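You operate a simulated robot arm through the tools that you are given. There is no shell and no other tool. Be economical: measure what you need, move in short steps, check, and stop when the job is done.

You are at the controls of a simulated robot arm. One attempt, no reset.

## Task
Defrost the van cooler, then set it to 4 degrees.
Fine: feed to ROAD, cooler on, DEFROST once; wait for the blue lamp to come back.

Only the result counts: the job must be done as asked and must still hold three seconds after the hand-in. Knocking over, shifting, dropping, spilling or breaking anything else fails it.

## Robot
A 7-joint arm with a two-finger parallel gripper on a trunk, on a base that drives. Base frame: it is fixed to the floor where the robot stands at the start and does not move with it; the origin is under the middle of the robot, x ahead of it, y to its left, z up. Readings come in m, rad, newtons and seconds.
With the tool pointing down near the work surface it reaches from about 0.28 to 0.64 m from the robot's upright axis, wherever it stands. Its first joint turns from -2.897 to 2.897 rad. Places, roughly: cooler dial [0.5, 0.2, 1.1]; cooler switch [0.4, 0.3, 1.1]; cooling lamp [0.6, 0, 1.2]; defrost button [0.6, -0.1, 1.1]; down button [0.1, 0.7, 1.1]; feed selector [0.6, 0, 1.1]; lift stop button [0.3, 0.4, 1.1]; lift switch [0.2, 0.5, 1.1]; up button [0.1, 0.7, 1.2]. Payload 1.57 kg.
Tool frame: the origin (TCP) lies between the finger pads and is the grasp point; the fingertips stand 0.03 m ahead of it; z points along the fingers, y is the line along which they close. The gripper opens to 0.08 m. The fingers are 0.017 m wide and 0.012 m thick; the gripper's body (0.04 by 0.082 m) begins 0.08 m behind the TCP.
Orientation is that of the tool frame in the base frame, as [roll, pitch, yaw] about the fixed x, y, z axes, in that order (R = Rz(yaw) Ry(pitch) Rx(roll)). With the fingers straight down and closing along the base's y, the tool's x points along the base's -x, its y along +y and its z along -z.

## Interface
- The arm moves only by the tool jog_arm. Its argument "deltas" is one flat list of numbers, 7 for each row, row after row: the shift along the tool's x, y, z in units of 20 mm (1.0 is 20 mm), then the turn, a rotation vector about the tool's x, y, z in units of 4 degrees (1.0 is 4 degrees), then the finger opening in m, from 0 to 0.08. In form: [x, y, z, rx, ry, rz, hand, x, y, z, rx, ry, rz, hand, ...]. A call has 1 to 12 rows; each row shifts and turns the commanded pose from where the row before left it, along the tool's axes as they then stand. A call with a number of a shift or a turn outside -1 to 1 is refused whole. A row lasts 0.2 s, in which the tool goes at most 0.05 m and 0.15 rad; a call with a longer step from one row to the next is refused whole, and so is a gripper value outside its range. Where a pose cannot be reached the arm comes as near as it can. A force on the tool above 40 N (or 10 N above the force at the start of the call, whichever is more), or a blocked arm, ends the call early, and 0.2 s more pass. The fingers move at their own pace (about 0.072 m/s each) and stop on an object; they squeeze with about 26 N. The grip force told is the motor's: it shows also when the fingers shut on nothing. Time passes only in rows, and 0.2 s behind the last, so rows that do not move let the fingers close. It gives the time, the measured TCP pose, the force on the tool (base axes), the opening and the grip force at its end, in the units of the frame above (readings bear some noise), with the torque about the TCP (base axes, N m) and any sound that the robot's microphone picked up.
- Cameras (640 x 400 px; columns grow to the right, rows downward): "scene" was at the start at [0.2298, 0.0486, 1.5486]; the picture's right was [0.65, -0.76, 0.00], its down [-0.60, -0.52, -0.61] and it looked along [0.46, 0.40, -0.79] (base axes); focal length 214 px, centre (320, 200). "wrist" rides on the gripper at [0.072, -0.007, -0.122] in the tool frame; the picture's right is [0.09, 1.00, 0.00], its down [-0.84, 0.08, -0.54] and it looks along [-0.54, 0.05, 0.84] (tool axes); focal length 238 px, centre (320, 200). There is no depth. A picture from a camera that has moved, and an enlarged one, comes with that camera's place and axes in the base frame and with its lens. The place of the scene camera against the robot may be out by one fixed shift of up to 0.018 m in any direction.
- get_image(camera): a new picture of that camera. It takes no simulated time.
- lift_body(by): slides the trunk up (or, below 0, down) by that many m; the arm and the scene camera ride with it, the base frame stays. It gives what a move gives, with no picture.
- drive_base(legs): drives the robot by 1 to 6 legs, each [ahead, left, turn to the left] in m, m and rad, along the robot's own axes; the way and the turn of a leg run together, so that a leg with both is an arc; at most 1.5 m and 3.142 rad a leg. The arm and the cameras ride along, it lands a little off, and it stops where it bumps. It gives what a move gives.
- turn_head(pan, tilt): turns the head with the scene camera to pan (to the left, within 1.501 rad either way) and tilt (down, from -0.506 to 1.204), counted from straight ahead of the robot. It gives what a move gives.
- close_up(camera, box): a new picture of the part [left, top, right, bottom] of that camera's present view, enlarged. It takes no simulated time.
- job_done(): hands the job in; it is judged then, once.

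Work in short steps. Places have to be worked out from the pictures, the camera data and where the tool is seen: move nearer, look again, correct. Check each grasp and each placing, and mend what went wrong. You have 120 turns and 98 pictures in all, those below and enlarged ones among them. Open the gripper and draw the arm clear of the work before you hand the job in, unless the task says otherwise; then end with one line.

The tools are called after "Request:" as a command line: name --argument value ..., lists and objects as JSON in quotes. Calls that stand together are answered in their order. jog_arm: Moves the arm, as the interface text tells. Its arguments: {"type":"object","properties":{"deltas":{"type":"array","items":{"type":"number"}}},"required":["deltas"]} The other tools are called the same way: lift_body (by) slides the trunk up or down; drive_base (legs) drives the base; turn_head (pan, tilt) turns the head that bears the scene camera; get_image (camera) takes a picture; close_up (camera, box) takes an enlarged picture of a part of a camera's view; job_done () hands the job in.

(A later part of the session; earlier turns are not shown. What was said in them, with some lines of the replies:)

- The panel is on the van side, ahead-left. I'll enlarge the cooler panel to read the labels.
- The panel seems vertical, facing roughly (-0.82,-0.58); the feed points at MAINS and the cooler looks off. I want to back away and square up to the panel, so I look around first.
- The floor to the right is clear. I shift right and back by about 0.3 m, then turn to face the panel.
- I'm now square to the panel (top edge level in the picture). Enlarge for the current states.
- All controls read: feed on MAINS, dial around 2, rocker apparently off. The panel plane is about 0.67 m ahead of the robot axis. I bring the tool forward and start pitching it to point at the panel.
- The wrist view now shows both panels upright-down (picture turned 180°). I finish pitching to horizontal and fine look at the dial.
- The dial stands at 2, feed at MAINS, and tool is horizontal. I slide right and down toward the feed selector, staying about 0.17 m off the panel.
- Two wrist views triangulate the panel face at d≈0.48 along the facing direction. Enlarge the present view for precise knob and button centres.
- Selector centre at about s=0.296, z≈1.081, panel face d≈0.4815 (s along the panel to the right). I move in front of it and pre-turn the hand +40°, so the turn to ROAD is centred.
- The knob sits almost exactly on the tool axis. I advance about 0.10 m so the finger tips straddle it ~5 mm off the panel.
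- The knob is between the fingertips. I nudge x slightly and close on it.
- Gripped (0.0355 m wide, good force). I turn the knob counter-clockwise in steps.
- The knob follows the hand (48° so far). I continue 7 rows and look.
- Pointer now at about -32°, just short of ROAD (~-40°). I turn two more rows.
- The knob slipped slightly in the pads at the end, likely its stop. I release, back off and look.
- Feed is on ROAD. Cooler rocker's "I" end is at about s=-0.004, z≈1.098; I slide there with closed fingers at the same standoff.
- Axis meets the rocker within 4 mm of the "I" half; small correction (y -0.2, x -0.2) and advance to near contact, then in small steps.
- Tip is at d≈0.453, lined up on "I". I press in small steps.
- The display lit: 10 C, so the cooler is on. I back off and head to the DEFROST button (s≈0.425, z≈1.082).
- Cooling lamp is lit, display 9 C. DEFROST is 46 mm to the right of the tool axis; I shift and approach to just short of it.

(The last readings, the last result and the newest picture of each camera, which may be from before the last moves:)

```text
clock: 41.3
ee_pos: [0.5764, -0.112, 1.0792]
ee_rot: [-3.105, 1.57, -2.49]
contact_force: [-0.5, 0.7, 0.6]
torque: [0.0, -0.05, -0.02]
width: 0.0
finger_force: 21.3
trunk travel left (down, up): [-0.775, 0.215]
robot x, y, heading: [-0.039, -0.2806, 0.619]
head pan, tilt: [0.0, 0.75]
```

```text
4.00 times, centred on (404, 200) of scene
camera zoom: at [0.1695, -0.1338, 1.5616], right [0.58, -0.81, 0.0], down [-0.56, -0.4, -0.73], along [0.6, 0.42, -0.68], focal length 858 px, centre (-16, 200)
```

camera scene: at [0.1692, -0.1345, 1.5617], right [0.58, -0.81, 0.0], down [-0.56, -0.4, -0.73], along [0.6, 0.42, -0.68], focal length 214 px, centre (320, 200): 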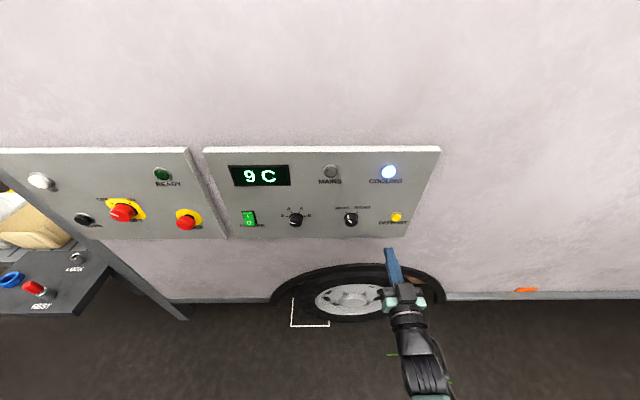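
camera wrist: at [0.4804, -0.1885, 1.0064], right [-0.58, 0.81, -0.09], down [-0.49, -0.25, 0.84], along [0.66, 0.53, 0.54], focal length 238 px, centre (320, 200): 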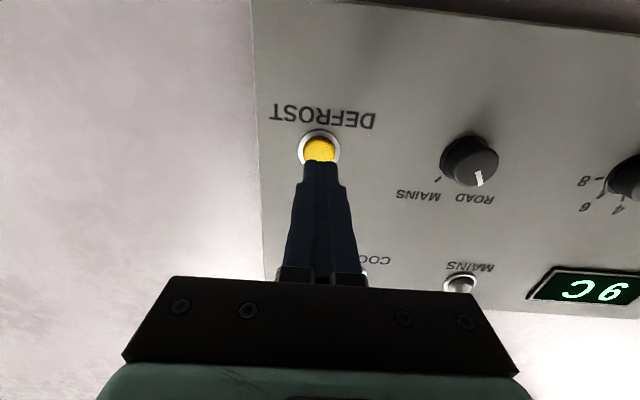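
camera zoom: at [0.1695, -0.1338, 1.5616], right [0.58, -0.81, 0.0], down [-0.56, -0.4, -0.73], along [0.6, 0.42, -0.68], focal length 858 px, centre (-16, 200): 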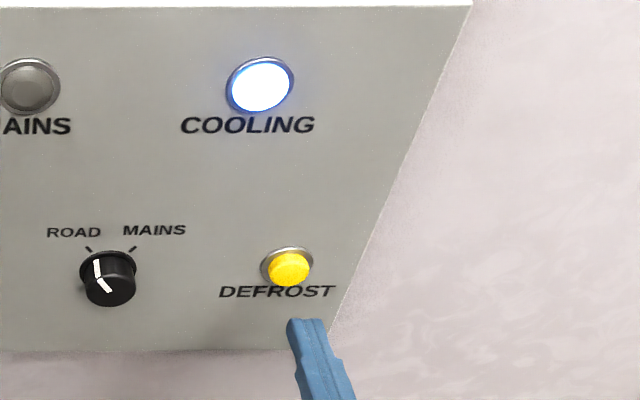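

Aligned on the button. I go in, last part in small steps, watching the force and lamp.

Request:
jog_arm --deltas '[0, 0, 1, 0, 0, 0, 0, 0, 0, 0.25, 0, 0, 0, 0, 0, 0, 0.25, 0, 0, 0, 0, 0, 0, 0.25, 0, 0, 0, 0]'

Request:
close_up --camera "scene" --box '[340, 150, 468, 250]'

```text
clock: 42.3
ee_pos: [0.6036, -0.0921, 1.0807]
ee_rot: [-1.101, 1.571, -0.482]
contact_force: [-0.2, 0.6, -0.2]
torque: [0.01, 0.0, 0.0]
width: 0.0
finger_force: 21.4
trunk travel left (down, up): [-0.775, 0.215]
robot x, y, heading: [-0.0424, -0.282, 0.619]
head pan, tilt: [0.0, 0.75]
```

```text
4.00 times, centred on (404, 200) of scene
camera zoom: at [0.1691, -0.1341, 1.5617], right [0.58, -0.81, 0.0], down [-0.56, -0.4, -0.73], along [0.6, 0.42, -0.68], focal length 858 px, centre (-16, 200)
```

zoom: 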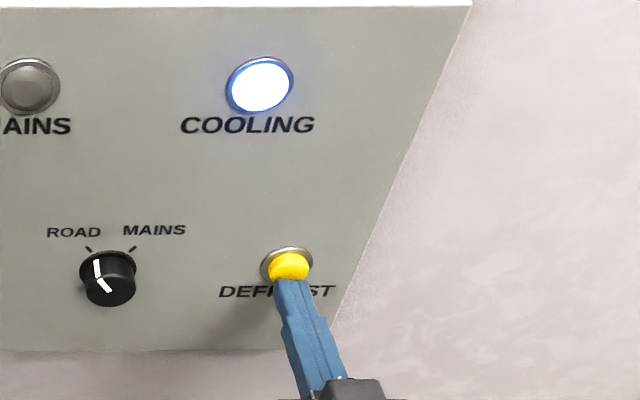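

No contact yet (tip at d≈0.468). Continue 2 × 4 mm.

Request:
jog_arm --deltas '[0, 0, 0.2, 0, 0, 0, 0, 0, 0, 0.2, 0, 0, 0, 0]'

Request:
close_up --camera "scene" --box '[340, 150, 468, 250]'

```text
clock: 42.9
ee_pos: [0.6101, -0.0862, 1.0808]
ee_rot: [-0.895, 1.57, -0.277]
contact_force: [-2.9, -0.5, -2.4]
torque: [-0.05, -0.02, 0.06]
width: 0.0
finger_force: 21.7
trunk travel left (down, up): [-0.775, 0.215]
robot x, y, heading: [-0.0396, -0.2787, 0.623]
head pan, tilt: [0.0, 0.75]
heard: click
```

```text
4.00 times, centred on (404, 200) of scene
camera zoom: at [0.1686, -0.1343, 1.5617], right [0.58, -0.81, 0.0], down [-0.56, -0.4, -0.73], along [0.6, 0.42, -0.68], focal length 858 px, centre (-16, 200)
```

zoom: 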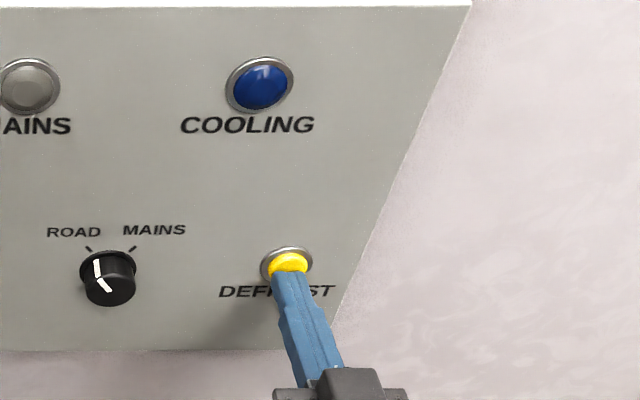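

Click heard and the cooling lamp went out: defrosting. I back off and move toward the dial (s≈0.134), but won't touch it until the lamp returns.

Request:
jog_arm --deltas '[0, 0, -1, 0, 0, 0, 0, 0, 0, -1, 0, 0, 0, 0, 0, 0, -1, 0, 0, 0, 0, 0, 0, -1, 0, 0, 0, 0, 0, 0, -1, 0, 0, 0, 0, 0, 1, 0, 0, 0, 0, 0, 0, 1, 0, 0, 0, 0, 0, 0, 1, 0, 0, 0, 0, 0, 0, 1, 0, 0, 0, 0, 0, 0, 1, 0, 0, 0, 0, 0, 0, 1, 0, 0, 0, 0, 0, 0, 1, 0, 0, 0, 0, 0]'

Request:
jog_arm --deltas '[0, 1, 0, 0, 0, 0, 0.08, 0, 1, 0, 0, 0, 0, 0.08, 0, 1, 0, 0, 0, 0, 0.08, 0, 1, 0, 0, 0, 0, 0.08, 0, 1, 0, 0, 0, 0, 0.08, 0, 1, 0, 0, 0, 0, 0.08, 0, 1, 0, 0, 0, 0, 0.08, 0, 0.5, 0, 0, 0, 0, 0.08]'

Request:
get_image --camera "wrist"

Request:
get_image --camera "scene"

```text
clock: 45.5
ee_pos: [0.4455, -0.0311, 1.0811]
ee_rot: [1.819, 1.571, 2.435]
contact_force: [-0.5, -0.1, 0.4]
torque: [0.0, 0.03, -0.02]
width: 0.0
finger_force: 21.1
trunk travel left (down, up): [-0.775, 0.215]
robot x, y, heading: [-0.0413, -0.284, 0.617]
head pan, tilt: [0.0, 0.75]
```

```text
clock: 47.3
ee_pos: [0.3609, 0.091, 1.0799]
ee_rot: [-1.345, 1.571, -0.724]
contact_force: [-0.9, 0.0, 1.3]
torque: [0.0, 0.0, -0.02]
width: 0.0801
finger_force: 0.1
trunk travel left (down, up): [-0.775, 0.215]
robot x, y, heading: [-0.0386, -0.2769, 0.621]
head pan, tilt: [0.0, 0.75]
```

```text
56 pictures are left
camera wrist: at [0.2647, 0.0147, 1.0072], right [-0.58, 0.81, -0.09], down [-0.49, -0.25, 0.84], along [0.66, 0.53, 0.54], focal length 238 px, centre (320, 200)
```

wrist: 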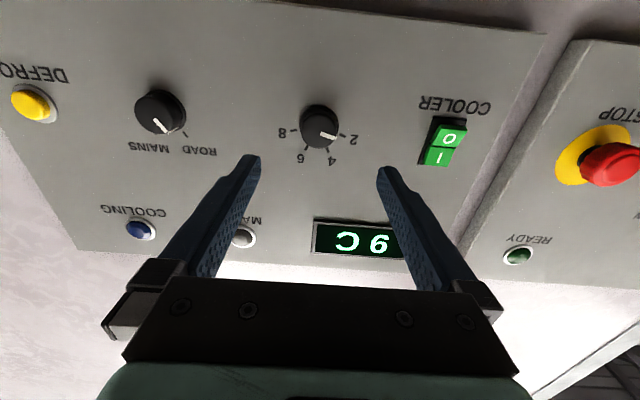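

```text
55 pictures are left
camera scene: at [0.169, -0.1341, 1.5617], right [0.58, -0.81, 0.0], down [-0.56, -0.4, -0.73], along [0.6, 0.42, -0.68], focal length 214 px, centre (320, 200)
```

scene: 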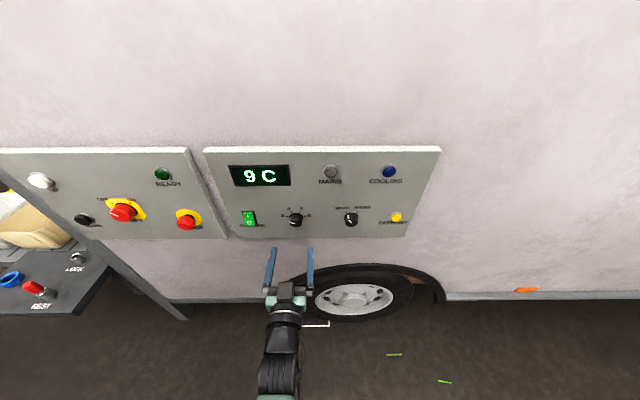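

Dial is centred on the tool axis; lamp still off. I pre-turn the hand -24° and check the lamp again.

Request:
jog_arm --deltas '[0.1, 0, 0, 0, 0, 0, 0.08, 0, 0, 0, 0, 0, -1, 0.08, 0, 0, 0, 0, 0, -1, 0.08, 0, 0, 0, 0, 0, -1, 0.08, 0, 0, 0, 0, 0, -1, 0.08, 0, 0, 0, 0, 0, -1, 0.08, 0, 0, 0, 0, 0, -1, 0.08, 0, 0, 0, 0, 0, 0, 0.08, 0, 0, 0, 0, 0, 0, 0.08, 0, 0, 0, 0, 0, 0, 0.08, 0, 0, 0, 0, 0, 0, 0.08, 0, 0, 0, 0, 0, 0, 0.08]'

Request:
close_up --camera "scene" --box '[200, 130, 456, 290]'

```text
clock: 49.9
ee_pos: [0.3615, 0.0906, 1.0783]
ee_rot: [-1.57, 1.152, -0.951]
contact_force: [-0.3, -0.1, -0.2]
torque: [-0.01, 0.01, -0.02]
width: 0.0799
finger_force: 0.1
trunk travel left (down, up): [-0.775, 0.215]
robot x, y, heading: [-0.0431, -0.2779, 0.619]
head pan, tilt: [0.0, 0.75]
```

```text
2.50 times, centred on (328, 210) of scene
camera zoom: at [0.169, -0.1342, 1.5617], right [0.58, -0.81, 0.0], down [-0.56, -0.4, -0.73], along [0.6, 0.42, -0.68], focal length 536 px, centre (300, 175)
```

zoom: 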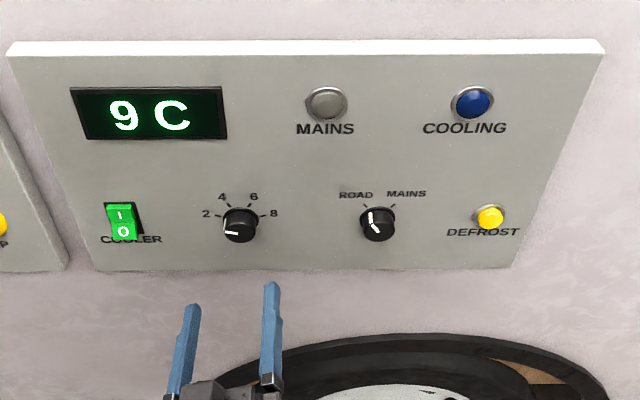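

Still defrosting. I wait with the arm still.

Request:
jog_arm --deltas '[0, 0, 0, 0, 0, 0, 0.08, 0, 0, 0, 0, 0, 0, 0.08, 0, 0, 0, 0, 0, 0, 0.08, 0, 0, 0, 0, 0, 0, 0.08, 0, 0, 0, 0, 0, 0, 0.08, 0, 0, 0, 0, 0, 0, 0.08, 0, 0, 0, 0, 0, 0, 0.08, 0, 0, 0, 0, 0, 0, 0.08, 0, 0, 0, 0, 0, 0, 0.08, 0, 0, 0, 0, 0, 0, 0.08, 0, 0, 0, 0, 0, 0, 0.08, 0, 0, 0, 0, 0, 0, 0.08]'

Request:
jog_arm --deltas '[0, 0, 0, 0, 0, 0, 0.08, 0, 0, 0, 0, 0, 0, 0.08, 0, 0, 0, 0, 0, 0, 0.08, 0, 0, 0, 0, 0, 0, 0.08, 0, 0, 0, 0, 0, 0, 0.08, 0, 0, 0, 0, 0, 0, 0.08, 0, 0, 0, 0, 0, 0, 0.08, 0, 0, 0, 0, 0, 0, 0.08, 0, 0, 0, 0, 0, 0, 0.08, 0, 0, 0, 0, 0, 0, 0.08, 0, 0, 0, 0, 0, 0, 0.08, 0, 0, 0, 0, 0, 0, 0.08]'

Request:
get_image --camera "scene"

```text
clock: 52.5
ee_pos: [0.3616, 0.0908, 1.0786]
ee_rot: [-1.571, 1.15, -0.953]
contact_force: [0.1, -0.3, -0.5]
torque: [-0.01, 0.02, -0.01]
width: 0.0802
finger_force: 0.1
trunk travel left (down, up): [-0.775, 0.215]
robot x, y, heading: [-0.0398, -0.2813, 0.62]
head pan, tilt: [0.0, 0.75]
```

```text
clock: 55.1
ee_pos: [0.3618, 0.0901, 1.0793]
ee_rot: [-1.571, 1.152, -0.952]
contact_force: [-0.5, -0.3, 0.1]
torque: [0.01, -0.01, -0.01]
width: 0.0798
finger_force: 0.0
trunk travel left (down, up): [-0.775, 0.215]
robot x, y, heading: [-0.04, -0.2837, 0.618]
head pan, tilt: [0.0, 0.75]
```

```text
53 pictures are left
camera scene: at [0.169, -0.1342, 1.5617], right [0.58, -0.81, 0.0], down [-0.56, -0.4, -0.73], along [0.6, 0.42, -0.68], focal length 214 px, centre (320, 200)
```

scene: 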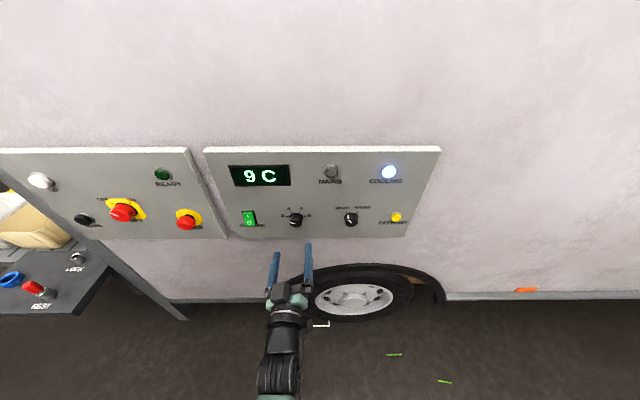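

The blue lamp is back. I advance onto the dial and look before closing.

Request:
jog_arm --deltas '[0, 0, 1, 0, 0, 0, 0.08, 0, 0, 1, 0, 0, 0, 0.08, 0, 0, 1, 0, 0, 0, 0.08, 0, 0, 1, 0, 0, 0, 0.08, 0, 0, 0.8, 0, 0, 0, 0.08]'

Request:
get_image --camera "wrist"

```text
clock: 56.3
ee_pos: [0.4379, 0.1454, 1.0784]
ee_rot: [-1.572, 1.151, -0.952]
contact_force: [-0.3, 0.9, 0.3]
torque: [-0.01, 0.02, -0.03]
width: 0.0799
finger_force: 0.2
trunk travel left (down, up): [-0.775, 0.215]
robot x, y, heading: [-0.0379, -0.2787, 0.621]
head pan, tilt: [0.0, 0.75]
```

```text
52 pictures are left
camera wrist: at [0.3598, 0.0457, 1.0143], right [-0.51, 0.71, -0.49], down [-0.68, 0.02, 0.73], along [0.53, 0.7, 0.47], focal length 238 px, centre (320, 200)
```

wrist: 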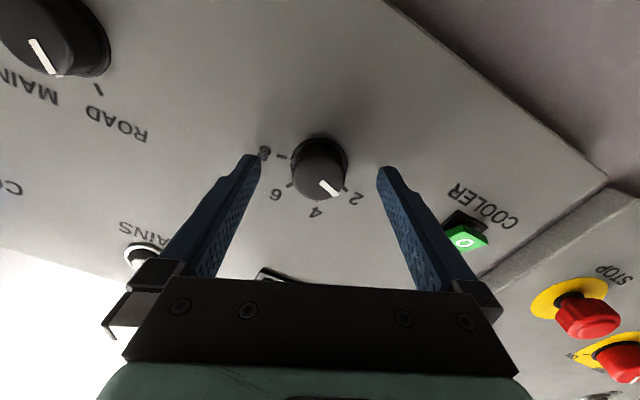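

The dial is centred between the fingers. I close on it.

Request:
jog_arm --deltas '[-0.1, 0, 0, 0, 0, 0, 0.05, 0, 0, 0, 0, 0, 0, 0.02, 0, 0, 0, 0, 0, 0, 0.02, 0, 0, 0, 0, 0, 0, 0.02, 0, 0, 0, 0, 0, 1, 0.02, 0, 0, 0, 0, 0, 1, 0.02, 0, 0, 0, 0, 0, 1, 0.02, 0, 0, 0, 0, 0, 1, 0.02, 0, 0, 0, 0, 0, 1, 0.02, 0, 0, 0, 0, 0, 1, 0.02]'

Request:
close_up --camera "wrist" --box '[240, 120, 400, 220]'

Request:
close_up --camera "scene" --box '[264, 195, 328, 245]'

```text
clock: 58.5
ee_pos: [0.4386, 0.146, 1.0799]
ee_rot: [1.177, 1.569, 1.796]
contact_force: [-2.7, -9.4, 3.5]
torque: [-0.4, 0.55, 0.34]
width: 0.0353
finger_force: 42.5
trunk travel left (down, up): [-0.775, 0.215]
robot x, y, heading: [-0.0422, -0.2793, 0.618]
head pan, tilt: [0.0, 0.75]
```

```text
4.00 times, centred on (320, 170) of wrist
camera zoom: at [0.3428, 0.0692, 1.008], right [-0.58, 0.81, -0.09], down [-0.49, -0.25, 0.84], along [0.66, 0.53, 0.54], focal length 953 px, centre (320, 320)
```

zoom: 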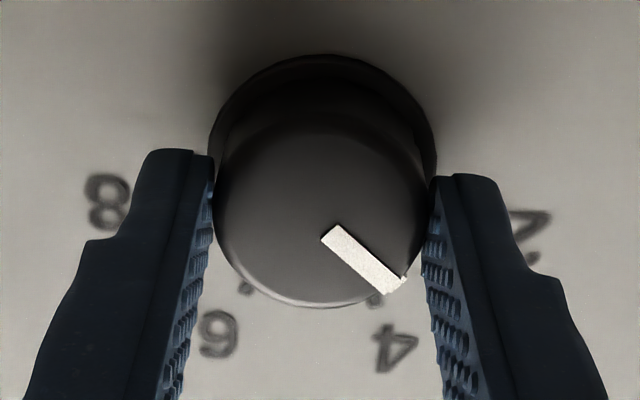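

```text
8.00 times, centred on (296, 220) of scene
camera zoom: at [0.1682, -0.136, 1.562], right [0.58, -0.81, 0.0], down [-0.56, -0.39, -0.73], along [0.6, 0.43, -0.68], focal length 1716 px, centre (512, 40)
```

zoom: 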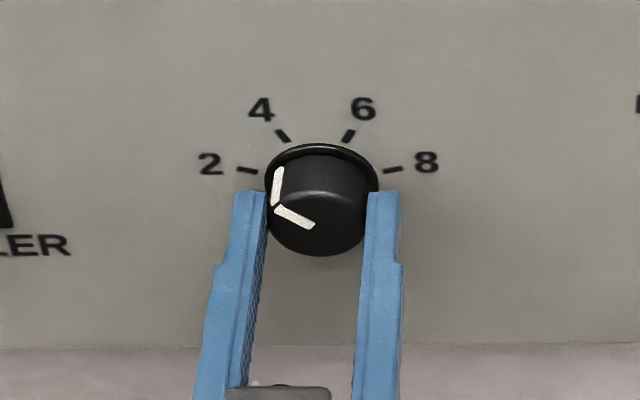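

Halfway between 2 and 4. Six more rows, then check.

Request:
jog_arm --deltas '[0, 0, 0, 0, 0, 1, 0.02, 0, 0, 0, 0, 0, 1, 0.02, 0, 0, 0, 0, 0, 1, 0.02, 0, 0, 0, 0, 0, 1, 0.02, 0, 0, 0, 0, 0, 1, 0.02, 0, 0, 0, 0, 0, 1, 0.02]'

Request:
close_up --camera "wrist" --box '[240, 120, 400, 220]'

Request:
close_up --camera "scene" --box '[264, 195, 328, 245]'

```text
clock: 59.9
ee_pos: [0.4388, 0.1453, 1.0797]
ee_rot: [1.566, 1.151, 2.183]
contact_force: [-2.5, -13.1, 3.2]
torque: [-0.26, 0.3, 0.16]
width: 0.0354
finger_force: 42.0
trunk travel left (down, up): [-0.775, 0.215]
robot x, y, heading: [-0.041, -0.2808, 0.62]
head pan, tilt: [0.0, 0.75]
```

```text
4.00 times, centred on (320, 170) of wrist
camera zoom: at [0.3259, 0.0933, 1.0112], right [-0.55, 0.77, 0.32], down [-0.29, -0.54, 0.79], along [0.79, 0.34, 0.51], focal length 953 px, centre (320, 320)
```

zoom: 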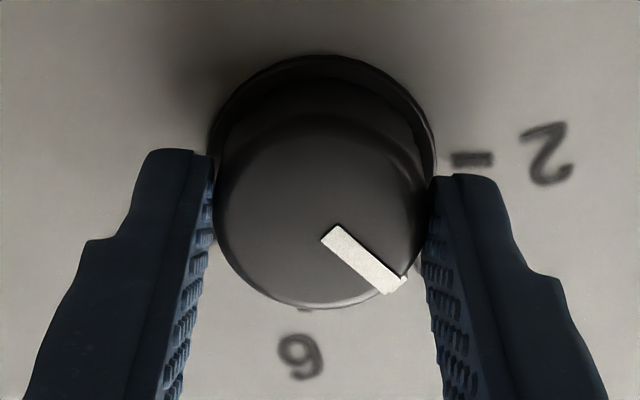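

```text
8.00 times, centred on (296, 220) of scene
camera zoom: at [0.1686, -0.1366, 1.5621], right [0.58, -0.81, 0.0], down [-0.56, -0.39, -0.73], along [0.6, 0.43, -0.68], focal length 1716 px, centre (512, 40)
```

zoom: 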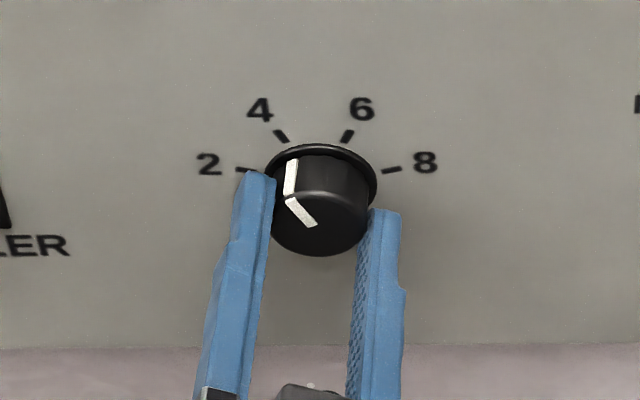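

Pointer is near 4, perhaps a few degrees short. I release and back off for a clear look.

Request:
jog_arm --deltas '[0, 0, 0, 0, 0, 0, 0.08, 0, 0, 0, 0, 0, 0, 0.08, 0, 0, -1, 0, 0, 0, 0.08, 0, 0, -1, 0, 0, 0, 0.08, 0, 0, -1, 0, 0, 0, 0.08, 0, 0, -1, 0, 0, 0, 0.08, 0, 0, -1, 0, 0, 0, 0.08, 0, 0, 0, 0, 0, -1, 0.08, 0, 0, 0, 0, 0, -1, 0.08, 0, 0, 0, 0, 0, -1, 0.08, 0, 0, 0, 0, 0, -1, 0.08, 0, 0, 0, 0, 0, -1, 0.08]'

Request:
close_up --camera "wrist" --box '[240, 80, 400, 180]'

Request:
close_up --camera "scene" --box '[264, 195, 328, 245]'

```text
clock: 62.5
ee_pos: [0.3567, 0.0893, 1.0811]
ee_rot: [1.571, 1.503, 2.19]
contact_force: [-0.3, 0.6, -0.2]
torque: [-0.01, -0.03, 0.02]
width: 0.0801
finger_force: 0.1
trunk travel left (down, up): [-0.775, 0.215]
robot x, y, heading: [-0.0386, -0.2832, 0.621]
head pan, tilt: [0.0, 0.75]
```

```text
4.00 times, centred on (320, 130) of wrist
camera zoom: at [0.2581, 0.0167, 1.0069], right [-0.58, 0.81, -0.02], down [-0.45, -0.3, 0.84], along [0.68, 0.5, 0.54], focal length 953 px, centre (320, 480)
```

zoom: 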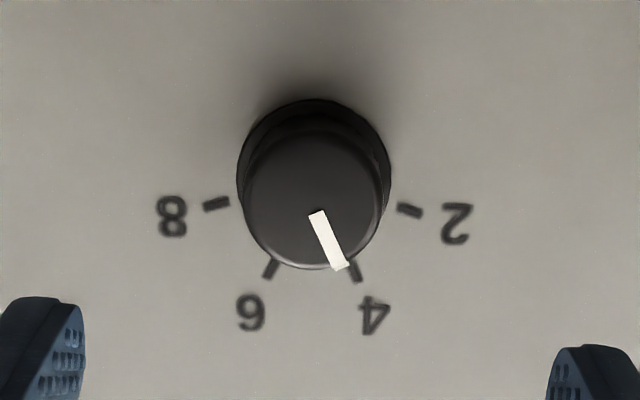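

```text
8.00 times, centred on (296, 220) of scene
camera zoom: at [0.169, -0.1342, 1.5617], right [0.58, -0.81, 0.0], down [-0.56, -0.4, -0.73], along [0.6, 0.42, -0.68], focal length 1716 px, centre (512, 40)
```

zoom: 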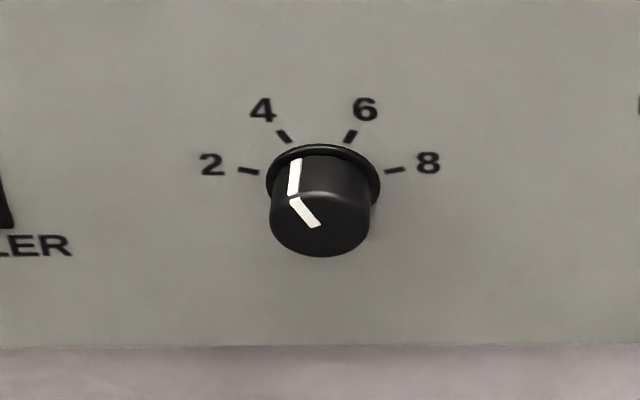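

The pointer lines up with the 4 mark. I back off further and take a final full view.

Request:
jog_arm --deltas '[0, 0, -1, 0, 0, 0, 0.08, 0, 0, -1, 0, 0, 0, 0.08, 0, 0, -1, 0, 0, 0, 0.08, 0, 0, 0, 0, 0, 0, 0.08, 0, 0, 0, 0, 0, 0, 0.08, 0, 0, 0, 0, 0, 0, 0.08, 0, 0, 0, 0, 0, 0, 0.08, 0, 0, 0, 0, 0, 0, 0.08]'

Request:
get_image --camera "scene"

Request:
close_up --camera "scene" --box '[200, 130, 456, 290]'

```text
clock: 64.3
ee_pos: [0.3071, 0.0549, 1.0812]
ee_rot: [1.572, 1.501, 2.19]
contact_force: [0.6, 0.6, -0.7]
torque: [0.01, 0.0, 0.05]
width: 0.0799
finger_force: 0.0
trunk travel left (down, up): [-0.775, 0.215]
robot x, y, heading: [-0.0387, -0.28, 0.62]
head pan, tilt: [0.0, 0.75]
```

```text
45 pictures are left
camera scene: at [0.169, -0.1342, 1.5617], right [0.58, -0.81, 0.0], down [-0.56, -0.4, -0.73], along [0.6, 0.42, -0.68], focal length 214 px, centre (320, 200)
```

scene: 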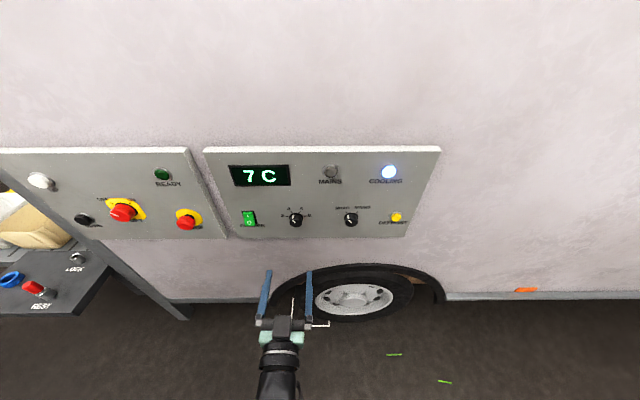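

```text
2.50 times, centred on (328, 210) of scene
camera zoom: at [0.169, -0.1342, 1.5617], right [0.58, -0.81, 0.0], down [-0.56, -0.4, -0.73], along [0.6, 0.42, -0.68], focal length 536 px, centre (300, 175)
```

zoom: 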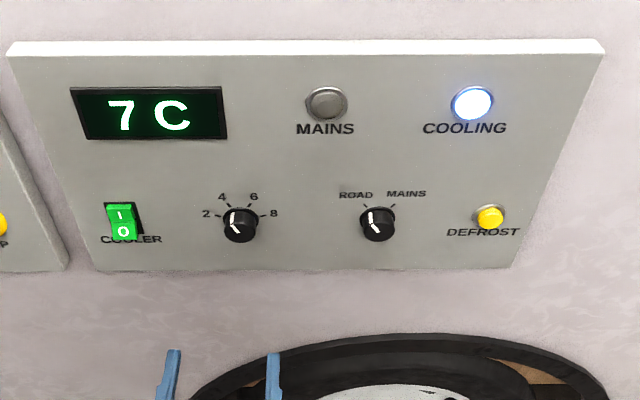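

All as wanted; the display shows 7 C and falling. I wait a few seconds to confirm it settles at 4.

Request:
jog_arm --deltas '[0, 0, 0, 0, 0, 0, 0.08, 0, 0, 0, 0, 0, 0, 0.08, 0, 0, 0, 0, 0, 0, 0.08, 0, 0, 0, 0, 0, 0, 0.08, 0, 0, 0, 0, 0, 0, 0.08, 0, 0, 0, 0, 0, 0, 0.08, 0, 0, 0, 0, 0, 0, 0.08, 0, 0, 0, 0, 0, 0, 0.08, 0, 0, 0, 0, 0, 0, 0.08, 0, 0, 0, 0, 0, 0, 0.08, 0, 0, 0, 0, 0, 0, 0.08, 0, 0, 0, 0, 0, 0, 0.08]'

Request:
jog_arm --deltas '[0, 0, 0, 0, 0, 0, 0.08, 0, 0, 0, 0, 0, 0, 0.08, 0, 0, 0, 0, 0, 0, 0.08, 0, 0, 0, 0, 0, 0, 0.08, 0, 0, 0, 0, 0, 0, 0.08, 0, 0, 0, 0, 0, 0, 0.08, 0, 0, 0, 0, 0, 0, 0.08, 0, 0, 0, 0, 0, 0, 0.08, 0, 0, 0, 0, 0, 0, 0.08, 0, 0, 0, 0, 0, 0, 0.08, 0, 0, 0, 0, 0, 0, 0.08, 0, 0, 0, 0, 0, 0, 0.08]'

Request:
jog_arm --deltas '[0, 0, 0, 0, 0, 0, 0.08, 0, 0, 0, 0, 0, 0, 0.08, 0, 0, 0, 0, 0, 0, 0.08, 0, 0, 0, 0, 0, 0, 0.08, 0, 0, 0, 0, 0, 0, 0.08, 0, 0, 0, 0, 0, 0, 0.08, 0, 0, 0, 0, 0, 0, 0.08, 0, 0, 0, 0, 0, 0, 0.08, 0, 0, 0, 0, 0, 0, 0.08, 0, 0, 0, 0, 0, 0, 0.08, 0, 0, 0, 0, 0, 0, 0.08, 0, 0, 0, 0, 0, 0, 0.08]'

Request:
jog_arm --deltas '[0, 0, 0, 0, 0, 0, 0.08, 0, 0, 0, 0, 0, 0, 0.08, 0, 0, 0, 0, 0, 0, 0.08, 0, 0, 0, 0, 0, 0, 0.08, 0, 0, 0, 0, 0, 0, 0.08, 0, 0, 0, 0, 0, 0, 0.08, 0, 0, 0, 0, 0, 0, 0.08, 0, 0, 0, 0, 0, 0, 0.08, 0, 0, 0, 0, 0, 0, 0.08, 0, 0, 0, 0, 0, 0, 0.08, 0, 0, 0, 0, 0, 0, 0.08, 0, 0, 0, 0, 0, 0, 0.08]'

Request:
close_up --camera "scene" --box '[200, 130, 456, 290]'

```text
clock: 66.9
ee_pos: [0.3085, 0.0546, 1.081]
ee_rot: [1.573, 1.501, 2.193]
contact_force: [0.8, 0.1, 0.7]
torque: [0.04, 0.0, 0.01]
width: 0.0801
finger_force: 0.2
trunk travel left (down, up): [-0.775, 0.215]
robot x, y, heading: [-0.0399, -0.2782, 0.625]
head pan, tilt: [0.0, 0.75]
```

```text
clock: 69.5
ee_pos: [0.3085, 0.0538, 1.0797]
ee_rot: [1.571, 1.501, 2.191]
contact_force: [0.7, -0.4, 0.1]
torque: [-0.02, -0.02, -0.01]
width: 0.08
finger_force: 0.0
trunk travel left (down, up): [-0.775, 0.215]
robot x, y, heading: [-0.0389, -0.2812, 0.62]
head pan, tilt: [0.0, 0.75]
```

```text
clock: 72.1
ee_pos: [0.3096, 0.0543, 1.0799]
ee_rot: [1.572, 1.501, 2.191]
contact_force: [0.0, 0.1, -0.8]
torque: [0.01, 0.01, -0.01]
width: 0.0797
finger_force: 0.1
trunk travel left (down, up): [-0.775, 0.215]
robot x, y, heading: [-0.0427, -0.2793, 0.617]
head pan, tilt: [0.0, 0.75]
```

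```text
clock: 74.7
ee_pos: [0.3092, 0.0538, 1.0807]
ee_rot: [1.573, 1.502, 2.192]
contact_force: [0.5, 0.0, -0.1]
torque: [-0.01, 0.02, -0.03]
width: 0.0802
finger_force: 0.1
trunk travel left (down, up): [-0.775, 0.215]
robot x, y, heading: [-0.041, -0.2814, 0.622]
head pan, tilt: [0.0, 0.75]
```

```text
2.50 times, centred on (328, 210) of scene
camera zoom: at [0.169, -0.1342, 1.5617], right [0.58, -0.81, 0.0], down [-0.56, -0.4, -0.73], along [0.6, 0.42, -0.68], focal length 536 px, centre (300, 175)
```

zoom: 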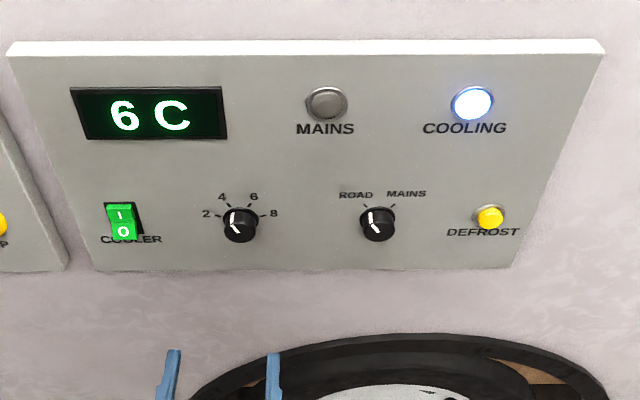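

Cooler on, feed at ROAD, defrost cycle finished, dial at 4, the display falling toward it, and the hand open and clear. I hand in.

Request:
job_done

```text
The job is handed in.
```

The van cooler is defrosted and set to 4 degrees: feed on ROAD, cooler on, DEFROST pressed once, blue lamp back on; the display had cooled to 6 C and was still falling when I handed the job in.
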